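You operate a simulated robot arm through the tools that you are given. There is no shell and no other tool. Be economical: measure what you need, move in short steps, check, and stop when the job is done.

Carry out the task below with a simulated robot arm. There is one attempt and no reset: what you move stays moved.

TASK
Stir the milk smooth, half fill the blue mug and wipe the milk mark.
Fine: purple spoon in the milk jug till no streak shows; 145 to 195 ml; spoon, jug and grey cloth back where they were. Set down upright: milk jug. What is to be rubbed or washed off counts as gone when no trace of it is left.

Only the result counts: the job must be done as asked and must still hold three seconds after the hand-in. Knocking over, shifting, dropping, spilling or breaking anything else fails it. Flat cloth is picked up by pressing the open fingertips on it (5 to 10 N) and closing them slowly along it; thin cloth reads only 2 to 8 mm in the jaws.

THE ROBOT
A 6-joint arm with a two-finger parallel gripper, fixed in place. Base frame: the origin is at the foot of the arm, x ahead of it, y to its left, z up; the work surface is at about z = 0.93. Readings come in m, degrees, newtons and seconds.
With the tool pointing down near the work surface it reaches from about 0.22 to 0.66 m from the base axis. Its first joint turns from -66.0 to 66.0 degrees. Payload 2.9 kg.
The tool frame sits at the grasp point between the pads (the TCP): z along the fingers, y along the line on which they close. The tips reach 0.03 m beyond it. Largest opening 0.11 m; finger width 0.02, thickness 0.01; the body of the gripper, 0.048 by 0.112 m, starts 0.055 m behind the TCP.
Orientation is that of the tool frame in the base frame, as a unit quaternion [x, y, z, w]. With the fingers straight down and closing along the base's y, the tool's x points along the base's -x, its y along +y and its z along -z.

THE INTERFACE
- The arm moves only by the tool apply_moves. Its arguments are lists of equal length, an entry for each row: "turn": the turn, a rotation vector about the tool's x, y, z in degrees, a list of three; "translation": the shift along the tool's x, y, z in m, a list of three; "jaw": the opening, from 0 (shut) to 1 (fully open). In form: {"turn": [[wx, wy, wz], ...], "translation": [[dx, dy, dz], ...], "jaw": [jaw, ...]}. A call has 1 to 20 rows; each row shifts and turns the commanded pose from where the row before left it, along the tool's axes as they then stand. A row lasts 0.2 s, in which the tool goes at most 0.05 m and 8.6 degrees; a call with a longer step from one row to the next is refused whole, and so is a gripper value outside its range. Where a pose cannot be reached the arm comes as near as it can. A force on the tool above 70 N (or 10 N above the force at the start of the call, whichever is more), or a blocked arm, ends the call early, and 0.2 s more pass. The fingers move at their own pace (about 0.108 m/s each) and stop on an object; they squeeze with about 43 N. The grip force told is the motor's: it shows also when the fingers shut on nothing. Time passes only in rows, and 0.2 s behind the last, so rows that do not move let the fingers close. The reply holds the time, the measured pose of the TCP, the force on the tool along the base axes, the opening and the grip force, in the units named above and with some noise, with the torque about the TCP (base axes, N m) and any sound that the robot's microphone picked up.
- Cameras (640 x 400 px; columns grow to the right, rows downward): "scene" is fixed at [0.0725, 0.4233, 1.4105]; the picture's right is [-0.83, -0.56, 0.00], its down [-0.20, 0.29, -0.94] and it looks along [0.53, -0.78, -0.35] (base axes); focal length 292 px, centre (320, 200). "wrist" rides on the gripper at [0.073, 0.017, -0.103] in the tool frame; the picture's right is [-0.23, 0.97, 0.00], its down [-0.76, -0.18, -0.62] and it looks along [-0.61, -0.14, 0.78] (tool axes); focal length 222 px, centre (320, 200). There is no depth. A picture from a camera that has moved, and an enlarged one, comes with that camera's place and axes in the base frame and with its lens.
- snapshot(camera): a new picture of that camera. No time passes.
- inspect(camera, box): a new picture of the part [left, top, right, bottom] of that camera's present view, enlarged. No time passes.
- finish_job(): hands the job in; it is judged then, once.

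Work in short steps. Places have to be worked out from the pictures, the camera data and where the tool is seen: move nearer, look again, correct. Check each grasp and each placing, and mend what went wrong. You have 120 turns and 68 pictures in all, those below and enlarged ones among them. Open the gripper and draw the arm clear of the work before you hand the job in, unless the task says otherwise; then end with one line.

The tools are called after "Call:" as a command line: name --argument value ..., lists and objects as JSON in quotes. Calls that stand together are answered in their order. apply_moves: Moves the arm, as the interface text tells. Its arguments: {"type":"object","properties":{"turn":{"type":"array"},"translation":{"type":"array"},"jaw":{"type":"array"}},"required":["turn","translation","jaw"]} The other tools are called the same way: snapshot (camera) takes a picture; inspect (camera, box) takes an enlarged picture of a part of a camera's view; finish_job () hands the job in.

At the start:

```text
clock: 0.0
ee_pos: [0.3138, 0.0546, 1.3593]
ee_rot: [0.0, 1.0, 0.001, 0.001]
contact_force: [0.4, 0.2, 0.2]
wrist_torque: [0.0, 0.01, -0.04]
grip_width: 0.1103
finger_force: 0.1
```

scene: 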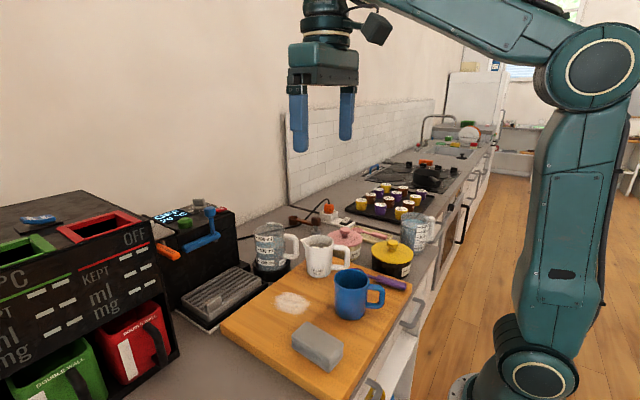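
wrist: 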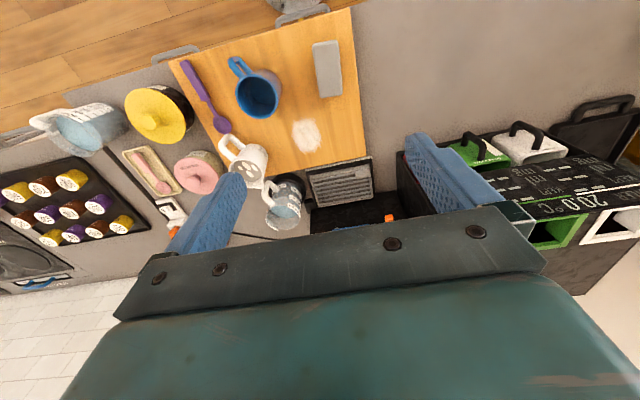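

I start with enlarged views of the board from both cameras to locate the jug, mug, spoon, cloth and mark.

Call:
inspect --camera "scene" --box '[200, 190, 460, 400]'

Call:
inspect --camera "wrist" --box '[110, 10, 390, 240]'

```text
1.90 times, centred on (330, 295) of scene
camera zoom: at [0.0725, 0.4233, 1.4105], right [-0.83, -0.56, 0.0], down [-0.2, 0.29, -0.94], along [0.53, -0.78, -0.35], focal length 555 px, centre (301, 19)
```

zoom: 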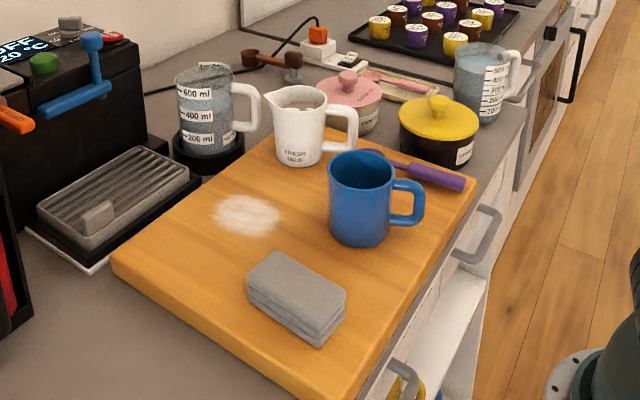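

```text
1.74 times, centred on (250, 125) of wrist
camera zoom: at [0.2394, 0.0708, 1.463], right [0.23, 0.97, 0.0], down [0.76, -0.18, 0.62], along [0.61, -0.14, -0.78], focal length 386 px, centre (442, 330)
```

zoom: 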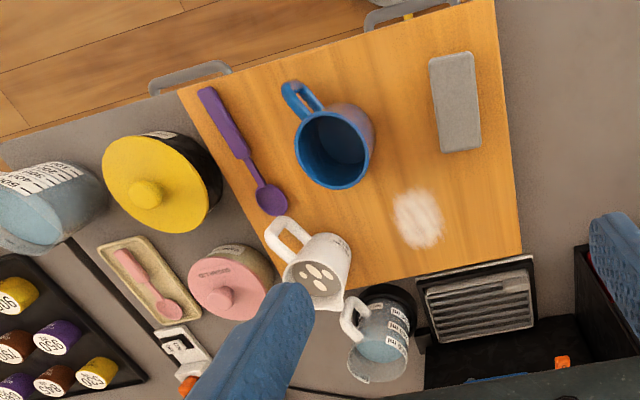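

The estimates are: spoon from (0.24,-0.197) to (0.37,-0.19), mug (0.319,-0.067), jug (0.463,-0.150), mark (0.447,-0.010), cloth near (0.31,0.07). I move above the spoon's handle with the jaws part open and look again.

Call:
apply_moves --turn '[[0, 0, 0], [0, 0, 0], [0, 0, 0], [0, 0, 0], [0, 0, 0], [0, 0, 0], [0, 0, 0], [0, 0, 0]]' --translation '[[0.006, -0.0316, 0.03], [0.006, -0.0316, 0.03], [0.006, -0.0316, 0.03], [0.006, -0.0316, 0.03], [0.006, -0.0316, 0.03], [0.006, -0.0316, 0.03], [0.006, -0.0316, 0.03], [0.006, -0.0316, 0.03]]' --jaw '[0.45, 0.45, 0.45, 0.45, 0.45, 0.45, 0.45, 0.45]'

Call:
snapshot --camera "wrist"

Call:
snapshot --camera "scene"

```text
clock: 1.8
ee_pos: [0.267, -0.2017, 1.1191]
ee_rot: [-0.001, 1.0, 0.001, 0.002]
contact_force: [0.2, 0.2, 0.3]
wrist_torque: [0.03, -0.01, -0.02]
grip_width: 0.0494
finger_force: 0.0
```

```text
63 pictures are left
camera wrist: at [0.1925, -0.1841, 1.2231], right [0.23, 0.97, 0.0], down [0.76, -0.18, 0.63], along [0.61, -0.14, -0.78], focal length 222 px, centre (320, 200)
```

wrist: 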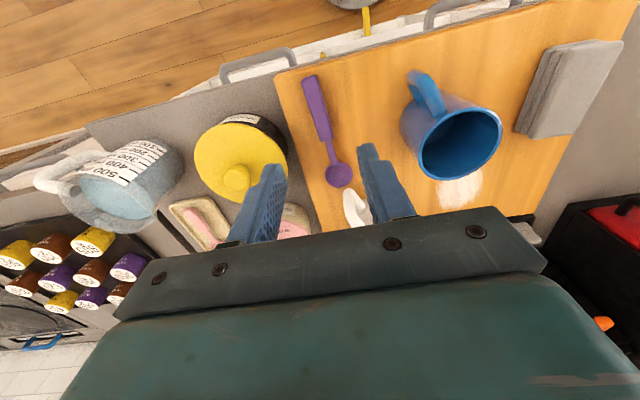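

```text
62 pictures are left
```

scene: 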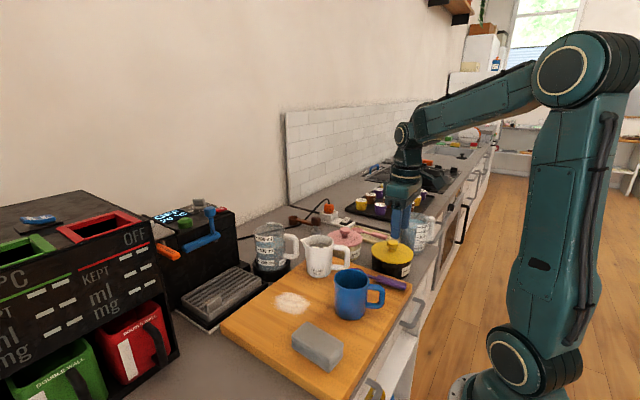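

The spoon's thick handle runs from x 0.237 to 0.31 at y about -0.205, yawed about 4°. I lower partway, yaw to match, and tilt the tool 20° forward, so that less back tilt is needed for stirring.

Call:
apply_moves --turn '[[0, 0, 0], [0, 0, 0], [0, 0, -4.3], [0, -6.67, 0], [0, -6.67, 0], [0, -6.67, 0], [0, 0, 0]]' --translation '[[0.006, -0.0015, 0.045], [0.006, -0.0015, 0.045], [0, 0, 0], [0, 0, 0], [0, 0, 0], [0, 0, 0], [0, 0, 0]]' --jaw '[0.45, 0.45, 0.45, 0.45, 0.45, 0.45, 0.45]'

Call:
snapshot --camera "wrist"

```text
clock: 3.4
ee_pos: [0.2553, -0.2009, 1.0299]
ee_rot: [-0.037, 0.984, 0.007, 0.176]
contact_force: [-0.1, -0.3, -0.5]
wrist_torque: [0.0, 0.01, -0.01]
grip_width: 0.0493
finger_force: 0.1
```

```text
61 pictures are left
camera wrist: at [0.149, -0.1922, 1.1021], right [0.14, 0.99, 0.08], down [0.51, -0.14, 0.85], along [0.85, -0.08, -0.52], focal length 222 px, centre (320, 200)
```

wrist: 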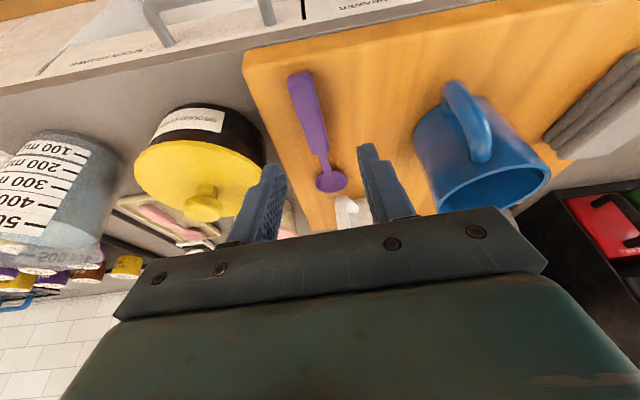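

Handle confirmed at y≈-0.206. I descend vertically in small steps to find the board by touch.

Call:
apply_moves --turn '[[0, 0, 0], [0, 0, 0], [0, 0, 0], [0, 0, 0], [0, 0, 0]]' --translation '[[0.0055, -0.005, 0.0141], [0.0051, 0, 0.0141], [0.0051, 0, 0.0141], [0.0014, 0, 0.0038], [0, 0, 0]]' --jaw '[0.45, 0.45, 0.45, 0.45, 0.45]'

Call:
inspect --camera "scene" --box '[320, 230, 460, 330]'

Call:
snapshot --camera "wrist"

```text
clock: 4.6
ee_pos: [0.2548, -0.2067, 0.9802]
ee_rot: [-0.038, 0.984, 0.008, 0.175]
contact_force: [0.9, 0.2, 0.4]
wrist_torque: [-0.01, 0.06, -0.03]
grip_width: 0.0494
finger_force: 0.0
```

```text
4.00 times, centred on (390, 280) of scene
camera zoom: at [0.0725, 0.4233, 1.4105], right [-0.83, -0.56, 0.0], down [-0.2, 0.29, -0.94], along [0.53, -0.78, -0.35], focal length 1166 px, centre (40, -120)
```

zoom: 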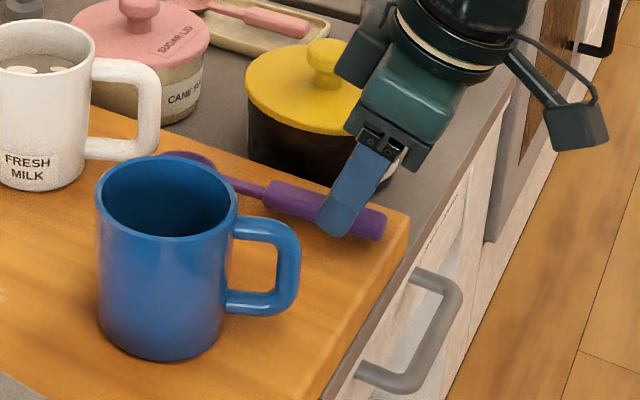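

```text
59 pictures are left
camera wrist: at [0.1496, -0.1978, 1.052], right [0.14, 0.99, 0.08], down [0.51, -0.14, 0.85], along [0.85, -0.08, -0.53], focal length 222 px, centre (320, 200)
```

wrist: 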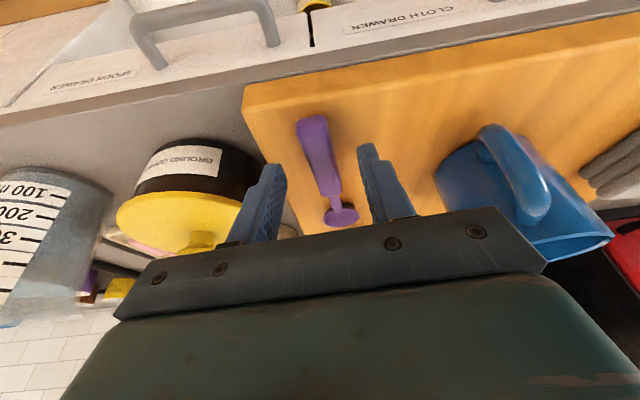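

The spoon is centred between the fingers and its axis is at z ≈ 0.945. I go down another 10 mm in 2.5 mm steps, watching the force.

Call:
apply_moves --turn '[[0, 0, 0], [0, 0, 0], [0, 0, 0], [0, 0, 0], [0, 0, 0]]' --translation '[[0.0009, 0, 0.0024], [0.0009, 0, 0.0024], [0.0009, 0, 0.0024], [0.0009, 0, 0.0024], [0, 0, 0]]' --jaw '[0.45, 0.45, 0.45, 0.45, 0.45]'

```text
clock: 5.8
ee_pos: [0.2538, -0.205, 0.9698]
ee_rot: [-0.037, 0.984, 0.008, 0.175]
contact_force: [0.1, -0.4, 0.2]
wrist_torque: [0.0, 0.01, -0.01]
grip_width: 0.0494
finger_force: 0.1
```

No contact yet and the fingertips straddle the handle; I close on it.

Call:
apply_moves --turn '[[0, 0, 0], [0, 0, 0], [0, 0, 0], [0, 0, 0]]' --translation '[[0, 0, 0], [0, 0, 0], [0, 0, 0], [0, 0, 0]]' --jaw '[0.2, 0.1, 0, 0]'

```text
clock: 6.8
ee_pos: [0.2535, -0.2057, 0.9702]
ee_rot: [-0.037, 0.984, 0.007, 0.176]
contact_force: [-0.3, 0.0, 0.5]
wrist_torque: [-0.01, 0.01, 0.04]
grip_width: 0.0185
finger_force: 43.0
```

Gripped at 18.5 mm. I lift straight up 0.24 m, then swing the spoon down by tilting the tool back 65°, well above everything.

Call:
apply_moves --turn '[[0, 0, 0], [0, 0, 0], [0, 0, 0], [0, 0, 0], [0, 0, 0], [0, 0, 0], [0, 8.1, 0], [0, 8.1, 0], [0, 8.1, 0], [0, 8.1, 0], [0, 8.1, 0], [0, 8.1, 0], [0, 8.1, 0], [0, 8.1, 0], [0, 0, 0]]' --translation '[[-0.0137, 0, -0.0376], [-0.0137, 0, -0.0376], [-0.0137, 0, -0.0376], [-0.0137, 0, -0.0376], [-0.0137, 0, -0.0376], [-0.0137, 0, -0.0376], [0, 0, 0], [0, 0, 0], [0, 0, 0], [0, 0, 0], [0, 0, 0], [0, 0, 0], [0, 0, 0], [0, 0, 0], [0, 0, 0]]' --jaw '[0, 0, 0, 0, 0, 0, 0, 0, 0, 0, 0, 0, 0, 0, 0]'

Call:
snapshot --camera "scene"

```text
clock: 10.0
ee_pos: [0.2076, -0.2008, 1.089]
ee_rot: [-0.034, 0.934, -0.016, -0.356]
contact_force: [-0.6, -0.2, -0.5]
wrist_torque: [-0.03, 0.03, 0.02]
grip_width: 0.0189
finger_force: 43.3
out of reach, approached as far as the arm can: row 10, 11, 12, 13, 14
```

```text
58 pictures are left
```

scene: 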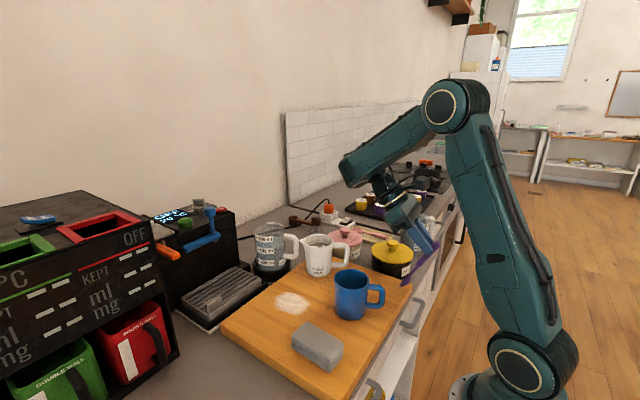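

The tilt got to about 42° but the arm was too close in, so it sagged to (0.208,-0.20,1.09). I move the command outward in x, where this tilt should be reachable.

Call:
apply_moves --turn '[[0, 0, 0], [0, 0, 0], [0, 0, 0], [0, 0, 0]]' --translation '[[-0.025, 0, -0.025], [-0.025, 0, -0.025], [-0.025, 0, -0.025], [0, 0, 0]]' --jaw '[0, 0, 0, 0]'

Call:
snapshot --camera "scene"

```text
clock: 11.0
ee_pos: [0.2821, -0.1821, 1.0454]
ee_rot: [-0.034, 0.935, -0.016, -0.353]
contact_force: [-8.3, -2.4, 23.1]
wrist_torque: [-0.09, -0.16, -0.06]
grip_width: 0.0189
finger_force: 42.8
out of reach, approached as far as the arm can: row 1, 2, 3
```

```text
57 pictures are left
```

scene: 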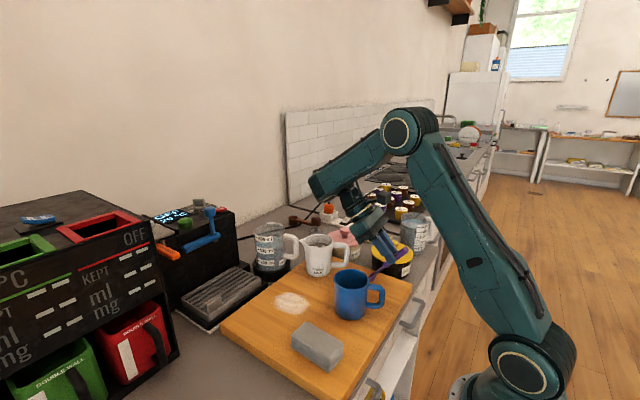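

There is a 23 N upward force: something is touching. I look closely before moving.

Call:
inspect --camera "scene" --box '[300, 150, 460, 300]'

Call:
snapshot --camera "wrist"

```text
2.67 times, centred on (380, 225) of scene
camera zoom: at [0.072, 0.4234, 1.4105], right [-0.83, -0.56, 0.0], down [-0.2, 0.29, -0.94], along [0.53, -0.78, -0.35], focal length 777 px, centre (160, 133)
```

zoom: 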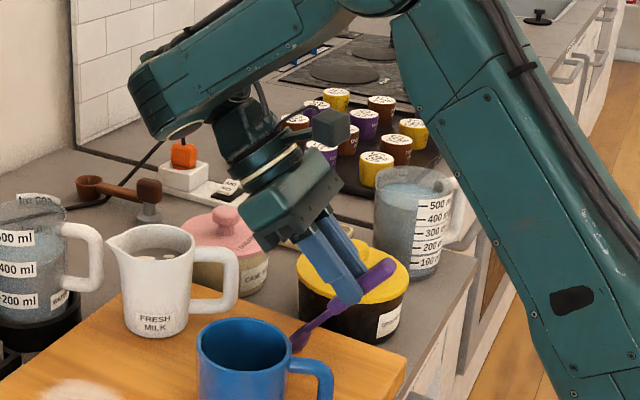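

```text
55 pictures are left
camera wrist: at [0.2951, -0.1641, 1.1718], right [0.1, 0.98, -0.16], down [0.99, -0.1, -0.04], along [-0.05, -0.15, -0.99], focal length 222 px, centre (320, 200)
```

wrist: 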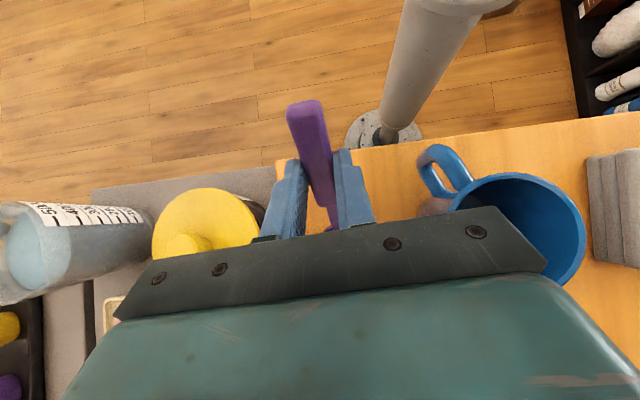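

The spoon's bowl is pressing on the board, not on the pot, and the grip is intact. I raise the tool at once.

Call:
apply_moves --turn '[[0, 0, 0], [0, 0, 0], [0, 0, 0]]' --translation '[[0.025, 0, -0.025], [0.025, 0, -0.025], [0, 0, 0]]' --jaw '[0, 0, 0]'

```text
clock: 11.8
ee_pos: [0.2475, -0.1722, 1.0723]
ee_rot: [-0.035, 0.934, -0.017, -0.354]
contact_force: [-0.8, -0.2, -1.1]
wrist_torque: [-0.04, 0.0, 0.03]
grip_width: 0.0188
finger_force: 42.5
out of reach, approached as far as the arm can: row 1, 2
```

Free again. The arm can't hold a large backward tilt, so I return the tool to near vertical while rising, and will tilt sideways instead.

Call:
apply_moves --turn '[[0, -4, 0], [0, -8.1, 0], [0, -8.1, 0], [0, -8.1, 0], [0, -8.1, 0], [0, -8.1, 0], [0, 0, 0]]' --translation '[[0.0197, 0, -0.0226], [0.0197, 0, -0.0226], [0.0163, 0, -0.0252], [0.0127, 0, -0.0272], [0.0088, 0, -0.0287], [0.0047, 0, -0.0296], [0, 0, 0]]' --jaw '[0, 0, 0, 0, 0, 0, 0]'

Call:
snapshot --camera "wrist"

Call:
snapshot --camera "scene"

```text
clock: 13.4
ee_pos: [0.2394, -0.1751, 1.2383]
ee_rot: [-0.035, 0.999, -0.003, 0.014]
contact_force: [-0.6, 0.2, -0.3]
wrist_torque: [-0.04, 0.04, 0.03]
grip_width: 0.0188
finger_force: 42.6
out of reach, approached as far as the arm can: row 1, 6
```

```text
54 pictures are left
camera wrist: at [0.1617, -0.1635, 1.3409], right [0.16, 0.99, 0.0], down [0.75, -0.12, 0.65], along [0.64, -0.1, -0.76], focal length 222 px, centre (320, 200)
```

wrist: 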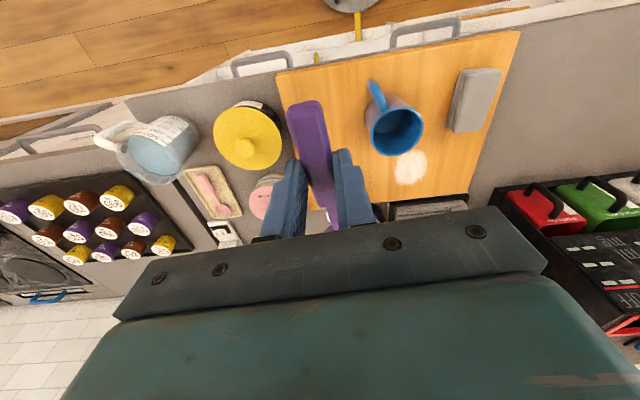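

```text
53 pictures are left
```

scene: 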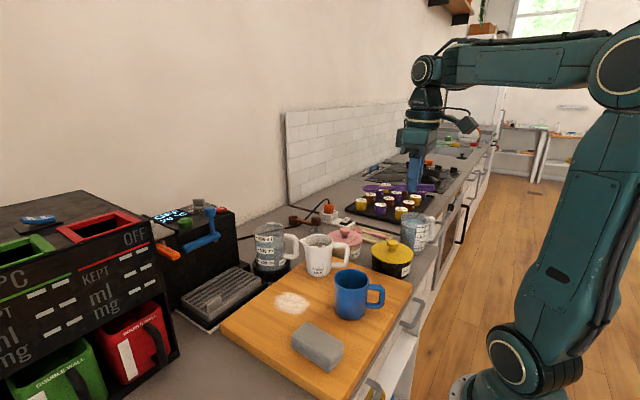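

The tool is vertical again with the spoon held. I move outward and up, then yaw 86° so the spoon points along +y, leaving sideways tilting for stirring.

Call:
apply_moves --turn '[[0, 0, 0], [0, 0, 0], [0, 0, 0], [0, 0, 0], [0, 0, -8.6], [0, 0, -8.6], [0, 0, -8.6], [0, 0, -8.6], [0, 0, -8.6], [0, 0, -8.6], [0, 0, -8.6], [0, 0, -8.6], [0, 0, -8.6], [0, 0, -8.6], [0, 0, 0]]' --translation '[[-0.045, 0, -0.015], [-0.045, 0, -0.015], [-0.045, 0, -0.015], [-0.045, 0, 0], [0, 0, 0], [0, 0, 0], [0, 0, 0], [0, 0, 0], [0, 0, 0], [0, 0, 0], [0, 0, 0], [0, 0, 0], [0, 0, 0], [0, 0, 0], [0, 0, 0]]' --jaw '[0, 0, 0, 0, 0, 0, 0, 0, 0, 0, 0, 0, 0, 0, 0]'

```text
clock: 16.6
ee_pos: [0.4162, -0.1593, 1.2925]
ee_rot: [0.71, -0.703, 0.017, -0.016]
contact_force: [-0.8, -0.6, -0.1]
wrist_torque: [-0.02, 0.01, 0.0]
grip_width: 0.0189
finger_force: 42.6
out of reach, approached as far as the arm can: row 2
```

Yaw is 90°. Now I tilt the spoon down by turning about the tool's y and check that it is reachable sideways.

Call:
apply_moves --turn '[[0, 8, 0], [0, 8, 0], [0, 8, 0], [0, 8, 0], [0, 8, 0], [0, 0, 0]]' --translation '[[0, 0, 0], [0, 0, 0], [0, 0, 0], [0, 0, 0], [0, 0, 0], [0, 0, 0]]' --jaw '[0, 0, 0, 0, 0, 0]'

Call:
snapshot --camera "scene"

```text
clock: 18.0
ee_pos: [0.4192, -0.1622, 1.302]
ee_rot: [-0.686, 0.687, -0.184, -0.151]
contact_force: [-0.3, 0.4, -1.2]
wrist_torque: [-0.06, -0.01, 0.0]
grip_width: 0.0187
finger_force: 42.6
out of reach, approached as far as the arm can: row 1, 4, 5
```

```text
52 pictures are left
```

scene: 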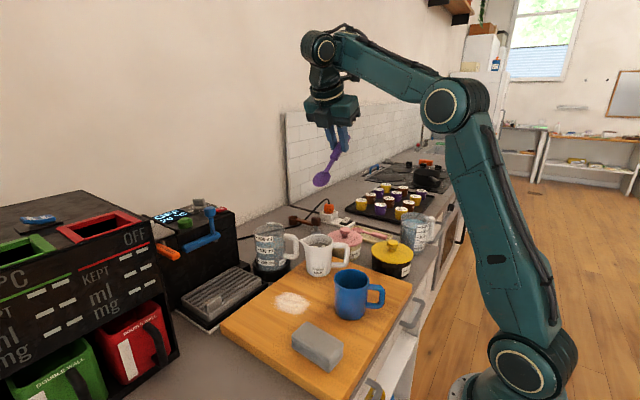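

The sideways tilt stalls at about 27°. Tilting outward is the arm's natural direction, so I return to vertical and yaw another 86°, so that the spoon points back towards the base, then tilt outward.

Call:
apply_moves --turn '[[0, -8, 0], [0, -8, 0], [0, -8, 0], [0, -8, 0], [0, -8, 0], [0, 0, -8.6], [0, 0, -8.6], [0, 0, -8.6], [0, 0, -8.6], [0, 0, -8.6], [0, 0, -8.6], [0, 0, -8.6], [0, 0, -8.6], [0, 0, -8.6], [0, 0, -8.6], [0, 0, 0]]' --translation '[[0, 0, 0], [0, 0, 0], [0, 0, 0], [0, 0, 0], [0, 0, 0], [0, 0, 0], [0, 0, 0], [0, 0, 0], [0, 0, 0], [0, 0, 0], [0, 0, 0], [0, 0, 0], [0, 0, 0], [0, 0, 0], [0, 0, 0], [0, 0, 0]]' --jaw '[0, 0, 0, 0, 0, 0, 0, 0, 0, 0, 0, 0, 0, 0, 0, 0]'

```text
clock: 21.4
ee_pos: [0.4767, -0.0289, 1.3167]
ee_rot: [0.997, -0.078, 0.006, 0.007]
contact_force: [0.1, -0.2, -1.0]
wrist_torque: [-0.03, -0.01, -0.03]
grip_width: 0.0188
finger_force: 43.2
out of reach, approached as far as the arm can: row 9, 10, 11, 12, 13, 14, 15
```

The last joint's limit is near 175° relative to the arm, so the tool slid sideways. I back the yaw off about 20°, which should sit within range at the jug, and see where the tool settles.

Call:
apply_moves --turn '[[0, 0, 7], [0, 0, 7], [0, 0, 7], [0, 0, 0]]' --translation '[[0, 0, 0], [0, 0, 0], [0, 0, 0], [0, 0, 0]]' --jaw '[0, 0, 0, 0]'

```text
clock: 22.4
ee_pos: [0.4774, -0.028, 1.3178]
ee_rot: [0.968, -0.252, 0.001, -0.015]
contact_force: [-0.1, 0.1, -0.8]
wrist_torque: [-0.01, -0.03, -0.01]
grip_width: 0.019
finger_force: 42.7
```

The command follows the reached pose, yaw is now 151°. I test the outward tilt here, high up.

Call:
apply_moves --turn '[[0, 8, 0], [0, 8, 0], [0, 8, 0], [0, 8, 0], [0, 8, 0], [0, 8, 0], [0, 0, 0]]' --translation '[[0, 0, 0], [0, 0, 0], [0, 0, 0], [0, 0, 0], [0, 0, 0], [0, 0, 0], [0, 0, 0]]' --jaw '[0, 0, 0, 0, 0, 0, 0]'

Call:
inspect --camera "scene" --box '[210, 40, 450, 300]'

```text
clock: 24.0
ee_pos: [0.5299, -0.0212, 1.3961]
ee_rot: [0.896, -0.238, 0.365, 0.085]
contact_force: [0.2, 0.9, -1.7]
wrist_torque: [-0.02, -0.01, 0.01]
grip_width: 0.0189
finger_force: 42.8
out of reach, approached as far as the arm can: row 3, 4, 5, 6
```

```text
1.54 times, centred on (330, 170) of scene
camera zoom: at [0.0725, 0.4233, 1.4105], right [-0.83, -0.56, 0.0], down [-0.2, 0.29, -0.94], along [0.53, -0.78, -0.35], focal length 448 px, centre (305, 246)
```

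zoom: 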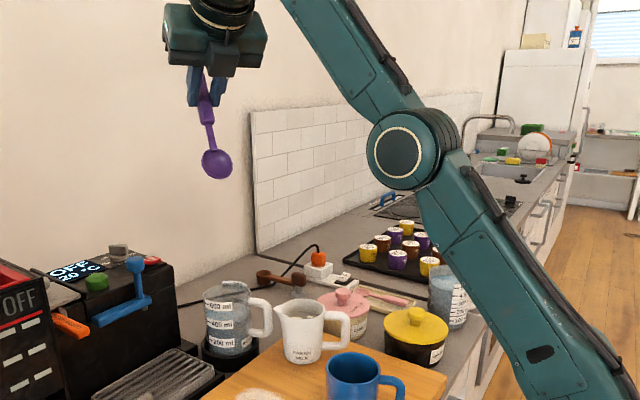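

With the tilt at 44° the spoon is steep (64°), at a high pose. I move towards a spot above the jug to see whether this tilt holds at working height.

Call:
apply_moves --turn '[[0, 0, 0], [0, 0, 0], [0, 0, 0], [0, 0, 0], [0, 0, 0], [0, 0, 0], [0, 0, 0]]' --translation '[[-0.0164, 0.025, 0.0288], [-0.0164, 0.025, 0.0288], [-0.0164, 0.025, 0.0288], [-0.0164, 0.025, 0.0288], [-0.0164, 0.025, 0.0288], [-0.0164, 0.025, 0.0288], [0, 0, 0]]' --jaw '[0, 0, 0, 0, 0, 0, 0]'

Call:
snapshot --camera "scene"

```text
clock: 25.6
ee_pos: [0.5617, -0.1681, 1.3468]
ee_rot: [0.901, -0.239, 0.353, 0.081]
contact_force: [-0.1, -0.7, -1.0]
wrist_torque: [0.01, 0.02, -0.01]
grip_width: 0.0187
finger_force: 43.4
out of reach, approached as far as the arm can: row 1, 2, 3, 4, 5, 6
```

```text
50 pictures are left
```

scene: 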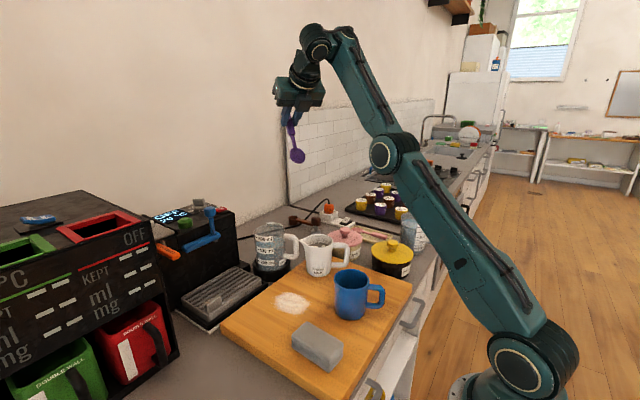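

The picture shows the arm fully stretched (elbow straight): I was simply too high for this tilt. I pull the tool inwards and down toward the base to bend the elbow again.

Call:
apply_moves --turn '[[0, 0, 0], [0, 0, 0], [0, 0, 0], [0, 0, 0]]' --translation '[[-0.045, 0, 0.0], [-0.045, 0, 0.0], [-0.045, 0, 0.0], [0, 0, 0]]' --jaw '[0, 0, 0, 0]'

```text
clock: 26.6
ee_pos: [0.5574, -0.1572, 1.3606]
ee_rot: [0.897, -0.237, 0.363, 0.084]
contact_force: [-0.6, -0.2, -0.8]
wrist_torque: [0.01, -0.03, 0.01]
grip_width: 0.0188
finger_force: 42.4
out of reach, approached as far as the arm can: row 1, 2, 3
```

Still stuck at the stretched configuration. I undo the tilt while lowering, retracing toward a pose known to be reachable.

Call:
apply_moves --turn '[[0, -8, 0], [0, -8, 0], [0, -8, 0], [0, -8, 0], [0, -8, 0], [0, 0, 0]]' --translation '[[-0.03, 0, 0.02], [-0.03, 0, 0.02], [-0.03, 0, 0.02], [-0.03, 0, 0.02], [-0.03, 0, 0.02], [0, 0, 0]]' --jaw '[0, 0, 0, 0, 0, 0]'

```text
clock: 28.0
ee_pos: [0.4881, -0.1176, 1.2069]
ee_rot: [0.967, -0.252, 0.036, -0.002]
contact_force: [0.1, -0.8, -0.1]
wrist_torque: [0.0, -0.06, 0.03]
grip_width: 0.0188
finger_force: 43.3
out of reach, approached as far as the arm can: row 1
```

Recovered: tilt 4°, TCP (0.488,-0.118,1.207). Now I tilt outward here, lower and with the elbow bent.

Call:
apply_moves --turn '[[0, 8, 0], [0, 8, 0], [0, 8, 0], [0, 0, 0]]' --translation '[[0, 0, 0], [0, 0, 0], [0, 0, 0], [0, 0, 0]]' --jaw '[0, 0, 0, 0]'

Call:
snapshot --camera "scene"

```text
clock: 29.0
ee_pos: [0.5596, -0.1312, 1.2874]
ee_rot: [0.938, -0.247, 0.236, 0.051]
contact_force: [0.2, -1.0, -0.6]
wrist_torque: [0.0, 0.0, 0.01]
grip_width: 0.0188
finger_force: 42.7
out of reach, approached as far as the arm can: row 1, 2, 3
```

```text
49 pictures are left
```

scene: 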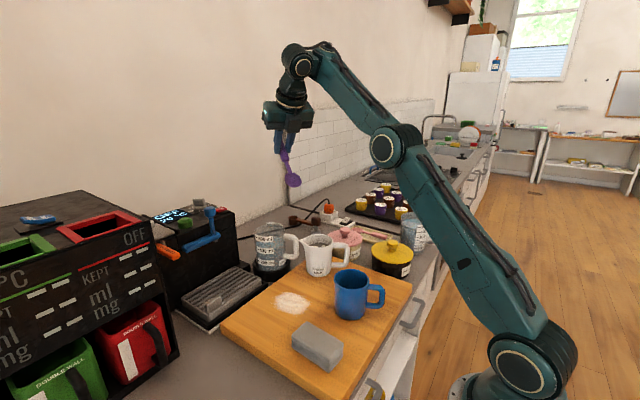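

Tilting outward still drives the arm into a poor configuration. I go back to vertical and unwind the yaw toward a neutral pose to re-establish a good arm configuration.

Call:
apply_moves --turn '[[0, -8, 0], [0, -8, 0], [0, -8, 0], [0, 0, 8.4], [0, 0, 8.4], [0, 0, 8.4], [0, 0, 8.4], [0, 0, 8.4], [0, 0, 8.4], [0, 0, 8.4], [0, 0, 8.4], [0, 0, 8.4], [0, 0, 0]]' --translation '[[-0.04, 0, 0.02], [-0.04, 0, 0.02], [-0.04, 0, 0.02], [0, 0, 0], [0, 0, 0], [0, 0, 0], [0, 0, 0], [0, 0, 0], [0, 0, 0], [0, 0, 0], [0, 0, 0], [0, 0, 0], [0, 0, 0]]' --jaw '[0, 0, 0, 0, 0, 0, 0, 0, 0, 0, 0, 0, 0]'

Call:
snapshot --camera "scene"

```text
clock: 31.8
ee_pos: [0.4911, -0.0859, 1.1987]
ee_rot: [-0.609, 0.792, -0.027, 0.023]
contact_force: [0.2, -0.4, 0.1]
wrist_torque: [0.01, 0.0, -0.02]
grip_width: 0.0185
finger_force: 43.7
out of reach, approached as far as the arm can: row 1, 2
```

```text
48 pictures are left
```

scene: 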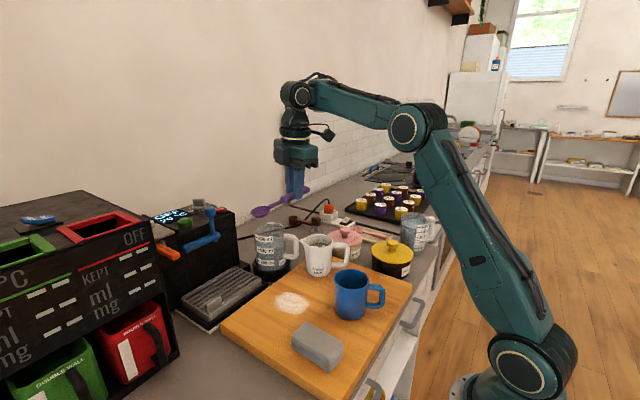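

At yaw 75° all is well. I test a pure outward tilt in the arm's own plane here, to learn whether the yaw or the tilt is the limit.

Call:
apply_moves --turn '[[8, -0.7, 0], [8, -0.7, 0], [8, -0.7, 0], [8, -0.7, 0], [0, 0, 0]]' --translation '[[0, 0, 0], [0, 0, 0], [0, 0, 0], [0, 0, 0], [0, 0, 0]]' --jaw '[0, 0, 0, 0, 0]'

Call:
snapshot --camera "scene"

```text
clock: 33.0
ee_pos: [0.5897, -0.1056, 1.3095]
ee_rot: [-0.58, 0.753, -0.231, 0.21]
contact_force: [-0.5, 0.6, -0.7]
wrist_torque: [-0.01, 0.01, 0.0]
grip_width: 0.0189
finger_force: 43.3
out of reach, approached as far as the arm can: row 1, 2, 3, 4
```

```text
47 pictures are left
```

scene: 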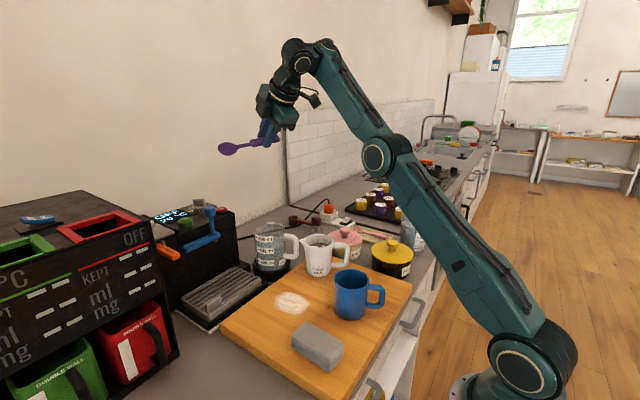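

The wrist angle is staying constant while the elbow opens, which looks like the solver failing on big tilt steps rather than a real limit. I go back to vertical as before, closer in and lower, then will retry with small 3° steps.

Call:
apply_moves --turn '[[-8, 0.7, 0], [-8, 0.7, 0], [-8, 0.7, 0], [-8, 0.7, 0], [0, 0, 0], [0, 0, 0]]' --translation '[[0, 0.035, 0.03], [0, 0.035, 0.03], [0, 0.035, 0.02], [0, 0.035, 0.02], [0, 0.03, 0], [0, 0, 0]]' --jaw '[0, 0, 0, 0, 0, 0]'

Call:
apply_moves --turn '[[3, -0.3, 0], [3, -0.3, 0], [3, -0.3, 0], [3, -0.3, 0], [0, 0, 0]]' --translation '[[0, 0, 0], [0, 0, 0], [0, 0, 0], [0, 0, 0], [0, 0, 0]]' --jaw '[0, 0, 0, 0, 0]'

```text
clock: 34.4
ee_pos: [0.5058, -0.0778, 1.1878]
ee_rot: [-0.61, 0.792, -0.027, 0.024]
contact_force: [0.4, -0.1, -1.0]
wrist_torque: [0.0, 0.01, -0.02]
grip_width: 0.019
finger_force: 43.4
out of reach, approached as far as the arm can: row 1, 2, 5
```

```text
clock: 35.6
ee_pos: [0.5471, -0.0836, 1.2347]
ee_rot: [-0.604, 0.784, -0.104, 0.096]
contact_force: [1.0, -0.2, 0.5]
wrist_torque: [0.0, 0.02, -0.02]
grip_width: 0.0185
finger_force: 43.3
out of reach, approached as far as the arm can: row 1, 2, 3, 4
```

Inward motion at this height is refused too; the forearm-to-tool angle sticks near 95° and only crosses when the arm goes low with larger steps. I yaw the spoon back toward the base here, then step down toward jug height in bigger moves.

Call:
apply_moves --turn '[[0, 0, -8.4], [0, 0, -8.4], [0, 0, -8.4], [0, 0, -8.4], [0, 0, -8.4], [0, 0, -8.4], [0, 0, -8.4], [0, 0, -8.4], [0, 0, 0]]' --translation '[[0, 0, 0], [0, 0, 0], [0, 0, 0], [0, 0, 0], [0, 0, 0], [0, 0, 0], [0, 0, 0], [0, 0, 0], [0, 0, 0]]' --jaw '[0, 0, 0, 0, 0, 0, 0, 0, 0]'

```text
clock: 37.6
ee_pos: [0.5461, -0.0825, 1.2348]
ee_rot: [0.937, -0.319, 0.139, -0.022]
contact_force: [0.0, -0.8, -0.8]
wrist_torque: [-0.03, 0.01, -0.04]
grip_width: 0.0186
finger_force: 42.9
```

Yaw is now about 142°. I step down toward (0.50,-0.17,1.15), keeping the bowl above the jug's rim.

Call:
apply_moves --turn '[[0, 0, 0], [0, 0, 0], [0, 0, 0], [0, 0, 0]]' --translation '[[-0.001, 0.0359, 0.0244], [-0.001, 0.0359, 0.0244], [-0.001, 0.0359, 0.0244], [0, 0, 0]]' --jaw '[0, 0, 0, 0]'

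```text
clock: 38.6
ee_pos: [0.5531, -0.186, 1.199]
ee_rot: [0.937, -0.319, 0.139, -0.023]
contact_force: [0.2, 0.9, -0.8]
wrist_torque: [-0.03, 0.02, -0.01]
grip_width: 0.0188
finger_force: 42.9
out of reach, approached as far as the arm can: row 1, 2, 3
```

Pinned again. The free crossing happened on my very first descent (tool vertical, yaw 0, r≈0.32, z≈1.25), so I go back to that start pose to cross there. First I straighten and move up and in.

Call:
apply_moves --turn '[[-3.7, -7, 0], [-3.7, -7, 0], [0, 0, 0], [0, 0, 0], [0, 0, 0], [0, 0, 0], [0, 0, 0], [0, 0, 0], [0, 0, 0], [0, 0, 0], [0, 0, 0], [0, 0, 0]]' --translation '[[0, 0, -0.02], [0, 0, -0.02], [-0.0373, -0.0042, -0.0179], [-0.0373, -0.0042, -0.0179], [-0.0373, -0.0042, -0.0179], [-0.0373, -0.0042, -0.0179], [-0.0373, -0.0042, -0.0179], [-0.0373, -0.0042, -0.0179], [-0.0373, -0.0042, -0.0179], [-0.0373, -0.0042, -0.0179], [-0.0373, -0.0042, -0.0179], [0, 0, 0]]' --jaw '[0, 0, 0, 0, 0, 0, 0, 0, 0, 0, 0, 0]'

Call:
apply_moves --turn '[[0, 0, 8.4], [0, 0, 8.4], [0, 0, 8.4], [0, 0, 8.4], [0, 0, 8.4], [0, 0, 8.4], [0, 0, 8.4], [0, 0, 8.4], [0, 0, 8.4], [0, 0, 8.4], [0, 0, 8.4], [0, 0, 8.4], [0, 0, 8.4], [0, 0, 8.4], [0, 0, 8.4], [0, 0, 8.4], [0, 0, 8.4], [0, 0, 0]]' --translation '[[0, 0, 0], [0, 0, 0], [0, 0, 0], [0, 0, 0], [0, 0, 0], [0, 0, 0], [0, 0, 0], [0, 0, 0], [0, 0, 0], [0, 0, 0], [0, 0, 0], [0, 0, 0], [0, 0, 0], [0, 0, 0], [0, 0, 0], [0, 0, 0], [0, 0, 0], [0, 0, 0]]' --jaw '[0, 0, 0, 0, 0, 0, 0, 0, 0, 0, 0, 0, 0, 0, 0, 0, 0, 0]'

Call:
snapshot --camera "scene"

```text
clock: 41.2
ee_pos: [0.3078, 0.053, 1.3225]
ee_rot: [0.94, -0.324, 0.104, 0.015]
contact_force: [-0.5, 0.6, -0.2]
wrist_torque: [-0.01, -0.01, 0.03]
grip_width: 0.0187
finger_force: 42.8
out of reach, approached as far as the arm can: row 1, 2, 6, 7
```

```text
clock: 45.0
ee_pos: [0.3103, 0.055, 1.3246]
ee_rot: [0.009, 0.994, -0.045, 0.094]
contact_force: [-0.4, -0.5, -0.8]
wrist_torque: [0.01, 0.06, 0.0]
grip_width: 0.0187
finger_force: 43.0
```

```text
46 pictures are left
```

scene: 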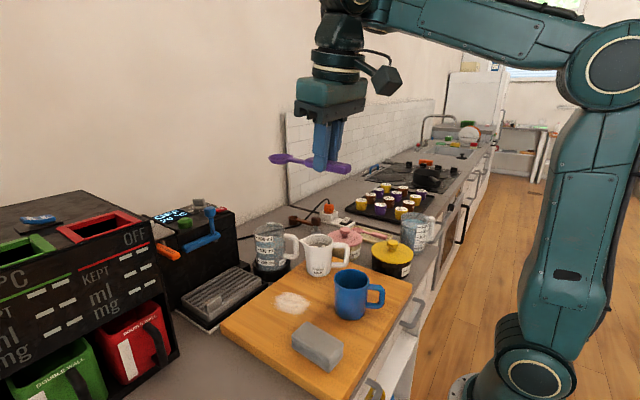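

I'm back near the start pose with yaw 0 and a 12° tilt. I test the forward tilt here.

Call:
apply_moves --turn '[[0, -8, 0], [0, -8, 0], [0, -8, 0], [0, 0, 0]]' --translation '[[0, 0, 0], [0, 0, 0], [0, 0, 0], [0, 0, 0]]' --jaw '[0, 0, 0, 0]'

```text
clock: 46.0
ee_pos: [0.3117, 0.0623, 1.4366]
ee_rot: [-0.003, 0.954, -0.047, 0.296]
contact_force: [-0.8, -0.4, -0.6]
wrist_torque: [-0.04, 0.03, 0.01]
grip_width: 0.0186
finger_force: 42.7
out of reach, approached as far as the arm can: row 1, 2, 3
```

The same pinning occurs, upward. I straighten back to vertical and repeat the original descent path to cross to the lower configuration.

Call:
apply_moves --turn '[[0, 8, 0], [0, 8, 0], [0, 8, 0], [0, 8, 0], [0, 0, 0], [0, 0, 0], [0, 0, 0], [0, 0, 0], [0, 0, 0], [0, 0, 0], [0, 0, 0]]' --translation '[[0, 0, 0.02], [0, 0, 0.02], [0, 0, 0.02], [0, 0, 0.02], [0.002, -0.022, 0.036], [0.002, -0.022, 0.036], [0.002, -0.022, 0.036], [0.002, -0.022, 0.036], [0.002, -0.022, 0.036], [0, 0, 0], [0, 0, 0]]' --jaw '[0, 0, 0, 0, 0, 0, 0, 0, 0, 0, 0]'

Call:
snapshot --camera "scene"

```text
clock: 48.4
ee_pos: [0.3566, -0.0689, 1.2665]
ee_rot: [0.01, 0.999, -0.046, 0.022]
contact_force: [-0.9, -1.0, -0.2]
wrist_torque: [0.01, 0.02, 0.0]
grip_width: 0.0185
finger_force: 43.8
out of reach, approached as far as the arm can: row 7, 8, 9
```

```text
45 pictures are left
```

scene: 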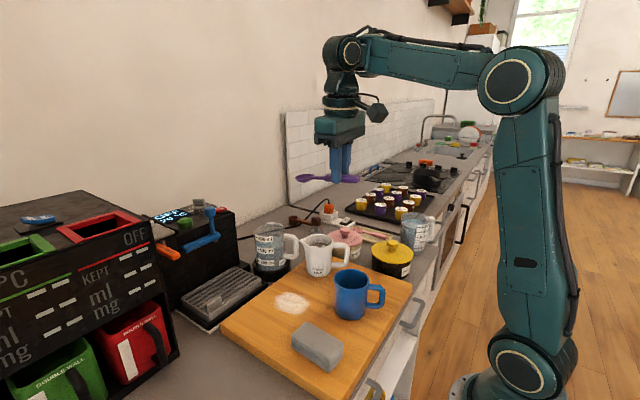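

Stuck at z 1.27 where it went freely at first, so the joint configuration does differ. I zoom on the wrist to understand it.

Call:
inspect --camera "scene" --box '[290, 20, 450, 200]'

```text
2.22 times, centred on (370, 110) of scene
camera zoom: at [0.0725, 0.4233, 1.4105], right [-0.83, -0.56, 0.0], down [-0.2, 0.29, -0.94], along [0.53, -0.78, -0.35], focal length 648 px, centre (209, 400)
```

zoom: 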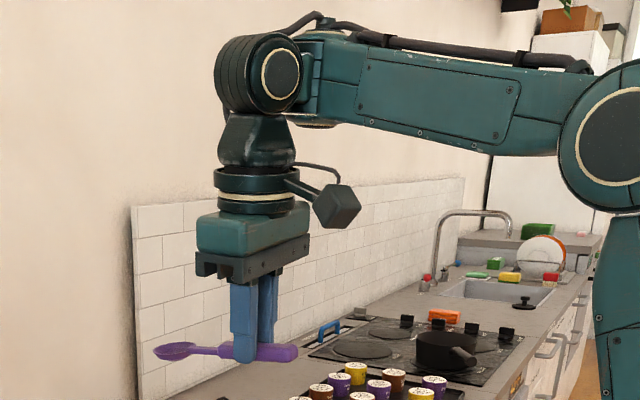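

I correct the residual tilt to exactly vertical and return to the exact start pose, so that I can repeat my original free descent.

Call:
apply_moves --turn '[[-5.3, 2.5, -1.1], [0, 0, 0], [0, 0, 0], [0, 0, 0], [0, 0, 0]]' --translation '[[0.0107, 0.0309, -0.0232], [0.0107, 0.0309, -0.0232], [0.0107, 0.0309, -0.0232], [0.0107, 0.0309, -0.0232], [0, 0, 0]]' --jaw '[0, 0, 0, 0, 0]'

Call:
snapshot --camera "scene"

```text
clock: 49.6
ee_pos: [0.322, 0.048, 1.3516]
ee_rot: [0.001, 1.0, 0.0, 0.003]
contact_force: [0.1, 0.1, -0.2]
wrist_torque: [-0.04, 0.01, -0.03]
grip_width: 0.0186
finger_force: 43.3
out of reach, approached as far as the arm can: row 1
```

```text
43 pictures are left
```

scene: 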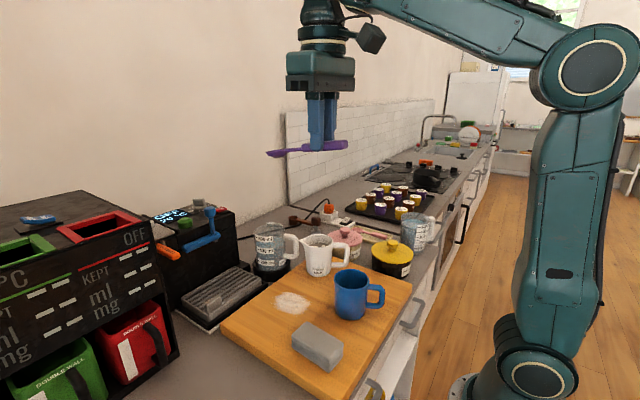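

The arm now looks just like the start. I rerun the original descent, 7 rows.

Call:
apply_moves --turn '[[0, 0, 0], [0, 0, 0], [0, 0, 0], [0, 0, 0], [0, 0, 0], [0, 0, 0], [0, 0, 0], [0, 0, 0]]' --translation '[[0.007, -0.031, 0.03], [0.007, -0.031, 0.03], [0.007, -0.031, 0.03], [0.007, -0.031, 0.03], [0.007, -0.031, 0.03], [0.007, -0.031, 0.03], [0.007, -0.031, 0.03], [0, 0, 0]]' --jaw '[0, 0, 0, 0, 0, 0, 0, 0]'

```text
clock: 51.4
ee_pos: [0.2736, -0.1673, 1.1376]
ee_rot: [0.001, 1.0, 0.0, 0.003]
contact_force: [-0.9, -0.6, -0.4]
wrist_torque: [-0.02, 0.02, -0.03]
grip_width: 0.0187
finger_force: 42.8
```

It crossed freely: the barrier is a wrist singularity which only passes with the tool exactly vertical. Now on the good side and low, I yaw the spoon to point back toward the base (138°) and will tilt outward from here.

Call:
apply_moves --turn '[[0, 0, -8.6], [0, 0, -8.6], [0, 0, -8.6], [0, 0, -8.6], [0, 0, -8.6], [0, 0, -8.6], [0, 0, -8.6], [0, 0, -8.6], [0, 0, -8.6], [0, 0, -8.6], [0, 0, -8.6], [0, 0, -8.6], [0, 0, -8.6], [0, 0, -8.6], [0, 0, -8.6], [0, 0, -8.6], [0, 0, 0]]' --translation '[[0, 0, 0], [0, 0, 0], [0, 0, 0], [0, 0, 0], [0, 0, 0], [0, 0, 0], [0, 0, 0], [0, 0, 0], [0, 0, 0], [0, 0, 0], [0, 0, 0], [0, 0, 0], [0, 0, 0], [0, 0, 0], [0, 0, 0], [0, 0, 0], [0, 0, 0]]' --jaw '[0, 0, 0, 0, 0, 0, 0, 0, 0, 0, 0, 0, 0, 0, 0, 0, 0]'

```text
clock: 55.0
ee_pos: [0.273, -0.1688, 1.142]
ee_rot: [0.932, -0.362, 0.002, -0.001]
contact_force: [1.2, -0.1, -0.5]
wrist_torque: [-0.02, 0.02, -0.03]
grip_width: 0.0187
finger_force: 42.6
```

Good, unflagged. Now the outward tilt, 5 × 8°.

Call:
apply_moves --turn '[[0, 8, 0], [0, 8, 0], [0, 8, 0], [0, 8, 0], [0, 8, 0], [0, 0, 0]]' --translation '[[0, 0, 0], [0, 0, 0], [0, 0, 0], [0, 0, 0], [0, 0, 0], [0, 0, 0]]' --jaw '[0, 0, 0, 0, 0, 0]'

```text
clock: 56.4
ee_pos: [0.2733, -0.169, 1.1416]
ee_rot: [0.874, -0.341, 0.322, 0.124]
contact_force: [0.7, 0.1, 0.1]
wrist_torque: [-0.01, 0.0, -0.01]
grip_width: 0.0187
finger_force: 43.3
```

Reached exactly. I add 12° (spoon about 72° steep), rise, and carry it over the jug.

Call:
apply_moves --turn '[[0, 6, 0], [0, 6, 0], [0, 0, 0], [0, 0, 0], [0, 0, 0], [0, 0, 0], [0, 0, 0], [0, 0, 0], [0, 0, 0], [0, 0, 0]]' --translation '[[0, 0, 0], [0, 0, 0], [0.0236, 0, -0.0185], [0.0236, 0, -0.0185], [0.0179, -0.0285, 0.0228], [0.0179, -0.0285, 0.0228], [0.0179, -0.0285, 0.0228], [0.0179, -0.0285, 0.0228], [0.0179, -0.0285, 0.0228], [0, 0, 0]]' --jaw '[0, 0, 0, 0, 0, 0, 0, 0, 0, 0]'

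Call:
inspect --camera "scene" --box '[240, 150, 420, 310]'

Call:
snapshot --camera "wrist"

```text
clock: 58.6
ee_pos: [0.4788, -0.1629, 1.204]
ee_rot: [0.837, -0.327, 0.41, 0.159]
contact_force: [0.0, -0.1, 0.1]
wrist_torque: [-0.01, 0.02, 0.0]
grip_width: 0.0185
finger_force: 43.0
```

```text
2.50 times, centred on (330, 230) of scene
camera zoom: at [0.0725, 0.4233, 1.4105], right [-0.83, -0.56, 0.0], down [-0.2, 0.29, -0.94], along [0.53, -0.78, -0.35], focal length 729 px, centre (295, 125)
```

zoom: 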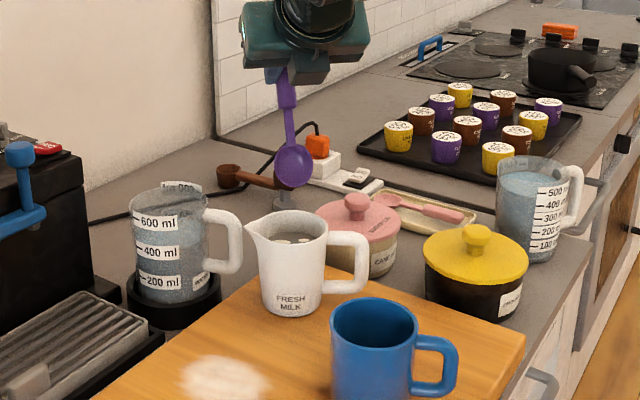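

```text
41 pictures are left
camera wrist: at [0.439, -0.1513, 1.3259], right [-0.76, -0.62, -0.18], down [-0.59, 0.78, -0.22], along [0.28, -0.06, -0.96], focal length 222 px, centre (320, 200)
```

wrist: 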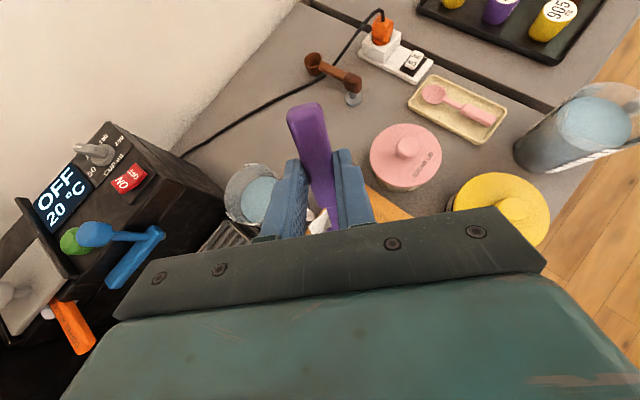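

The spoon hangs nearly vertical over the jug, lined up with its rim in the scene view. I lower 6 cm, so the bowl tip enters the mouth, watching the force.

Call:
apply_moves --turn '[[0, 0, 0], [0, 0, 0], [0, 0, 0], [0, 0, 0]]' --translation '[[-0.0158, 0, 0.0123], [-0.0158, 0, 0.0123], [-0.0158, 0, 0.0123], [0, 0, 0]]' --jaw '[0, 0, 0, 0]'

Call:
inspect --camera "scene" --box '[270, 200, 390, 290]'

```text
clock: 59.6
ee_pos: [0.4776, -0.1628, 1.1428]
ee_rot: [0.837, -0.326, 0.41, 0.159]
contact_force: [1.6, -1.1, -0.4]
wrist_torque: [-0.1, -0.08, 0.0]
grip_width: 0.0185
finger_force: 43.5
```

```text
4.44 times, centred on (330, 245) of scene
camera zoom: at [0.0725, 0.4233, 1.4105], right [-0.83, -0.56, 0.0], down [-0.2, 0.29, -0.94], along [0.53, -0.78, -0.35], focal length 1295 px, centre (276, 0)
```

zoom: 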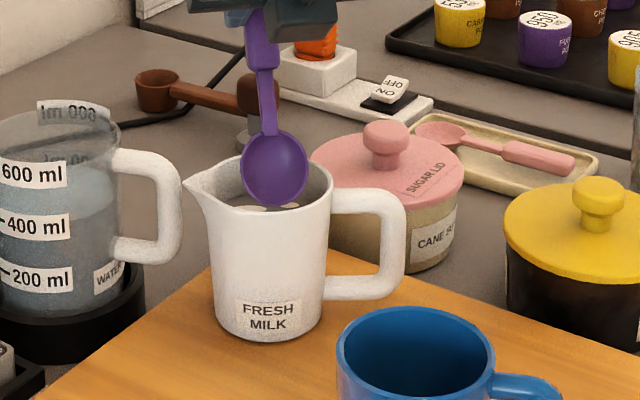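

A slight 1.9 N side force suggests the bowl brushes the near rim. I lift 1 cm, shift 12 mm away from the base, and lower again by 2 cm.

Call:
apply_moves --turn '[[0, 0, 0], [0, 0, 0], [0, 0, 0], [0, 0, 0], [0, 0, 0]]' --translation '[[0.0079, 0, -0.0062], [0.0074, 0, 0.0095], [-0.0079, 0, 0.0062], [-0.0079, 0, 0.0062], [0, 0, 0]]' --jaw '[0, 0, 0, 0, 0]'

Call:
inspect --camera "scene" --box '[270, 200, 390, 290]'

```text
clock: 60.8
ee_pos: [0.4849, -0.1722, 1.1342]
ee_rot: [0.837, -0.326, 0.411, 0.158]
contact_force: [-0.1, 0.8, -1.1]
wrist_torque: [0.0, 0.0, 0.01]
grip_width: 0.0185
finger_force: 42.6
```

```text
4.44 times, centred on (330, 245) of scene
camera zoom: at [0.0725, 0.4233, 1.4105], right [-0.83, -0.56, 0.0], down [-0.2, 0.29, -0.94], along [0.53, -0.78, -0.35], focal length 1295 px, centre (276, 0)
```

zoom: 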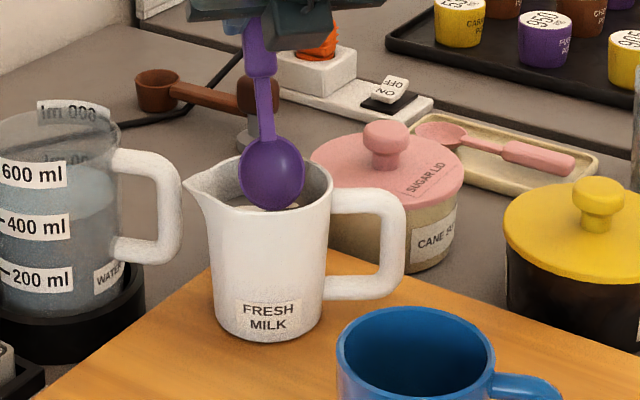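

Force cleared and the bowl is inside the mouth. I lower another 3 cm in 1 cm steps.

Call:
apply_moves --turn '[[0, 0, 0], [0, 0, 0], [0, 0, 0], [0, 0, 0]]' --translation '[[-0.0079, 0, 0.0062], [-0.0079, 0, 0.0062], [-0.0079, 0, 0.0062], [0, 0, 0]]' --jaw '[0, 0, 0, 0]'

Call:
inspect --camera "scene" --box '[270, 200, 390, 290]'

```text
clock: 61.8
ee_pos: [0.4849, -0.1701, 1.1026]
ee_rot: [0.837, -0.326, 0.41, 0.158]
contact_force: [0.9, -0.5, -0.4]
wrist_torque: [0.05, 0.01, 0.02]
grip_width: 0.0188
finger_force: 43.0
```

```text
4.44 times, centred on (330, 245) of scene
camera zoom: at [0.0725, 0.4233, 1.4105], right [-0.83, -0.56, 0.0], down [-0.2, 0.29, -0.94], along [0.53, -0.78, -0.35], focal length 1295 px, centre (276, 0)
```

zoom: 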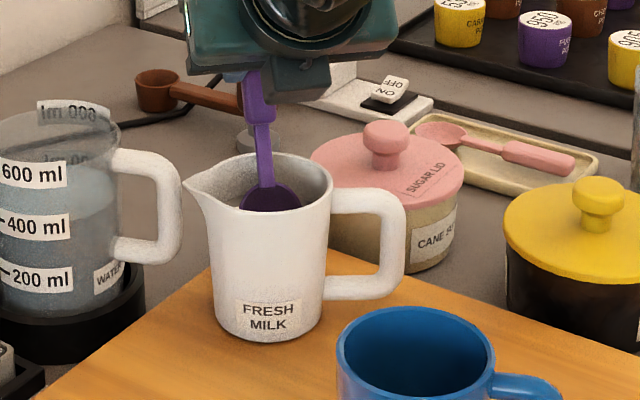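

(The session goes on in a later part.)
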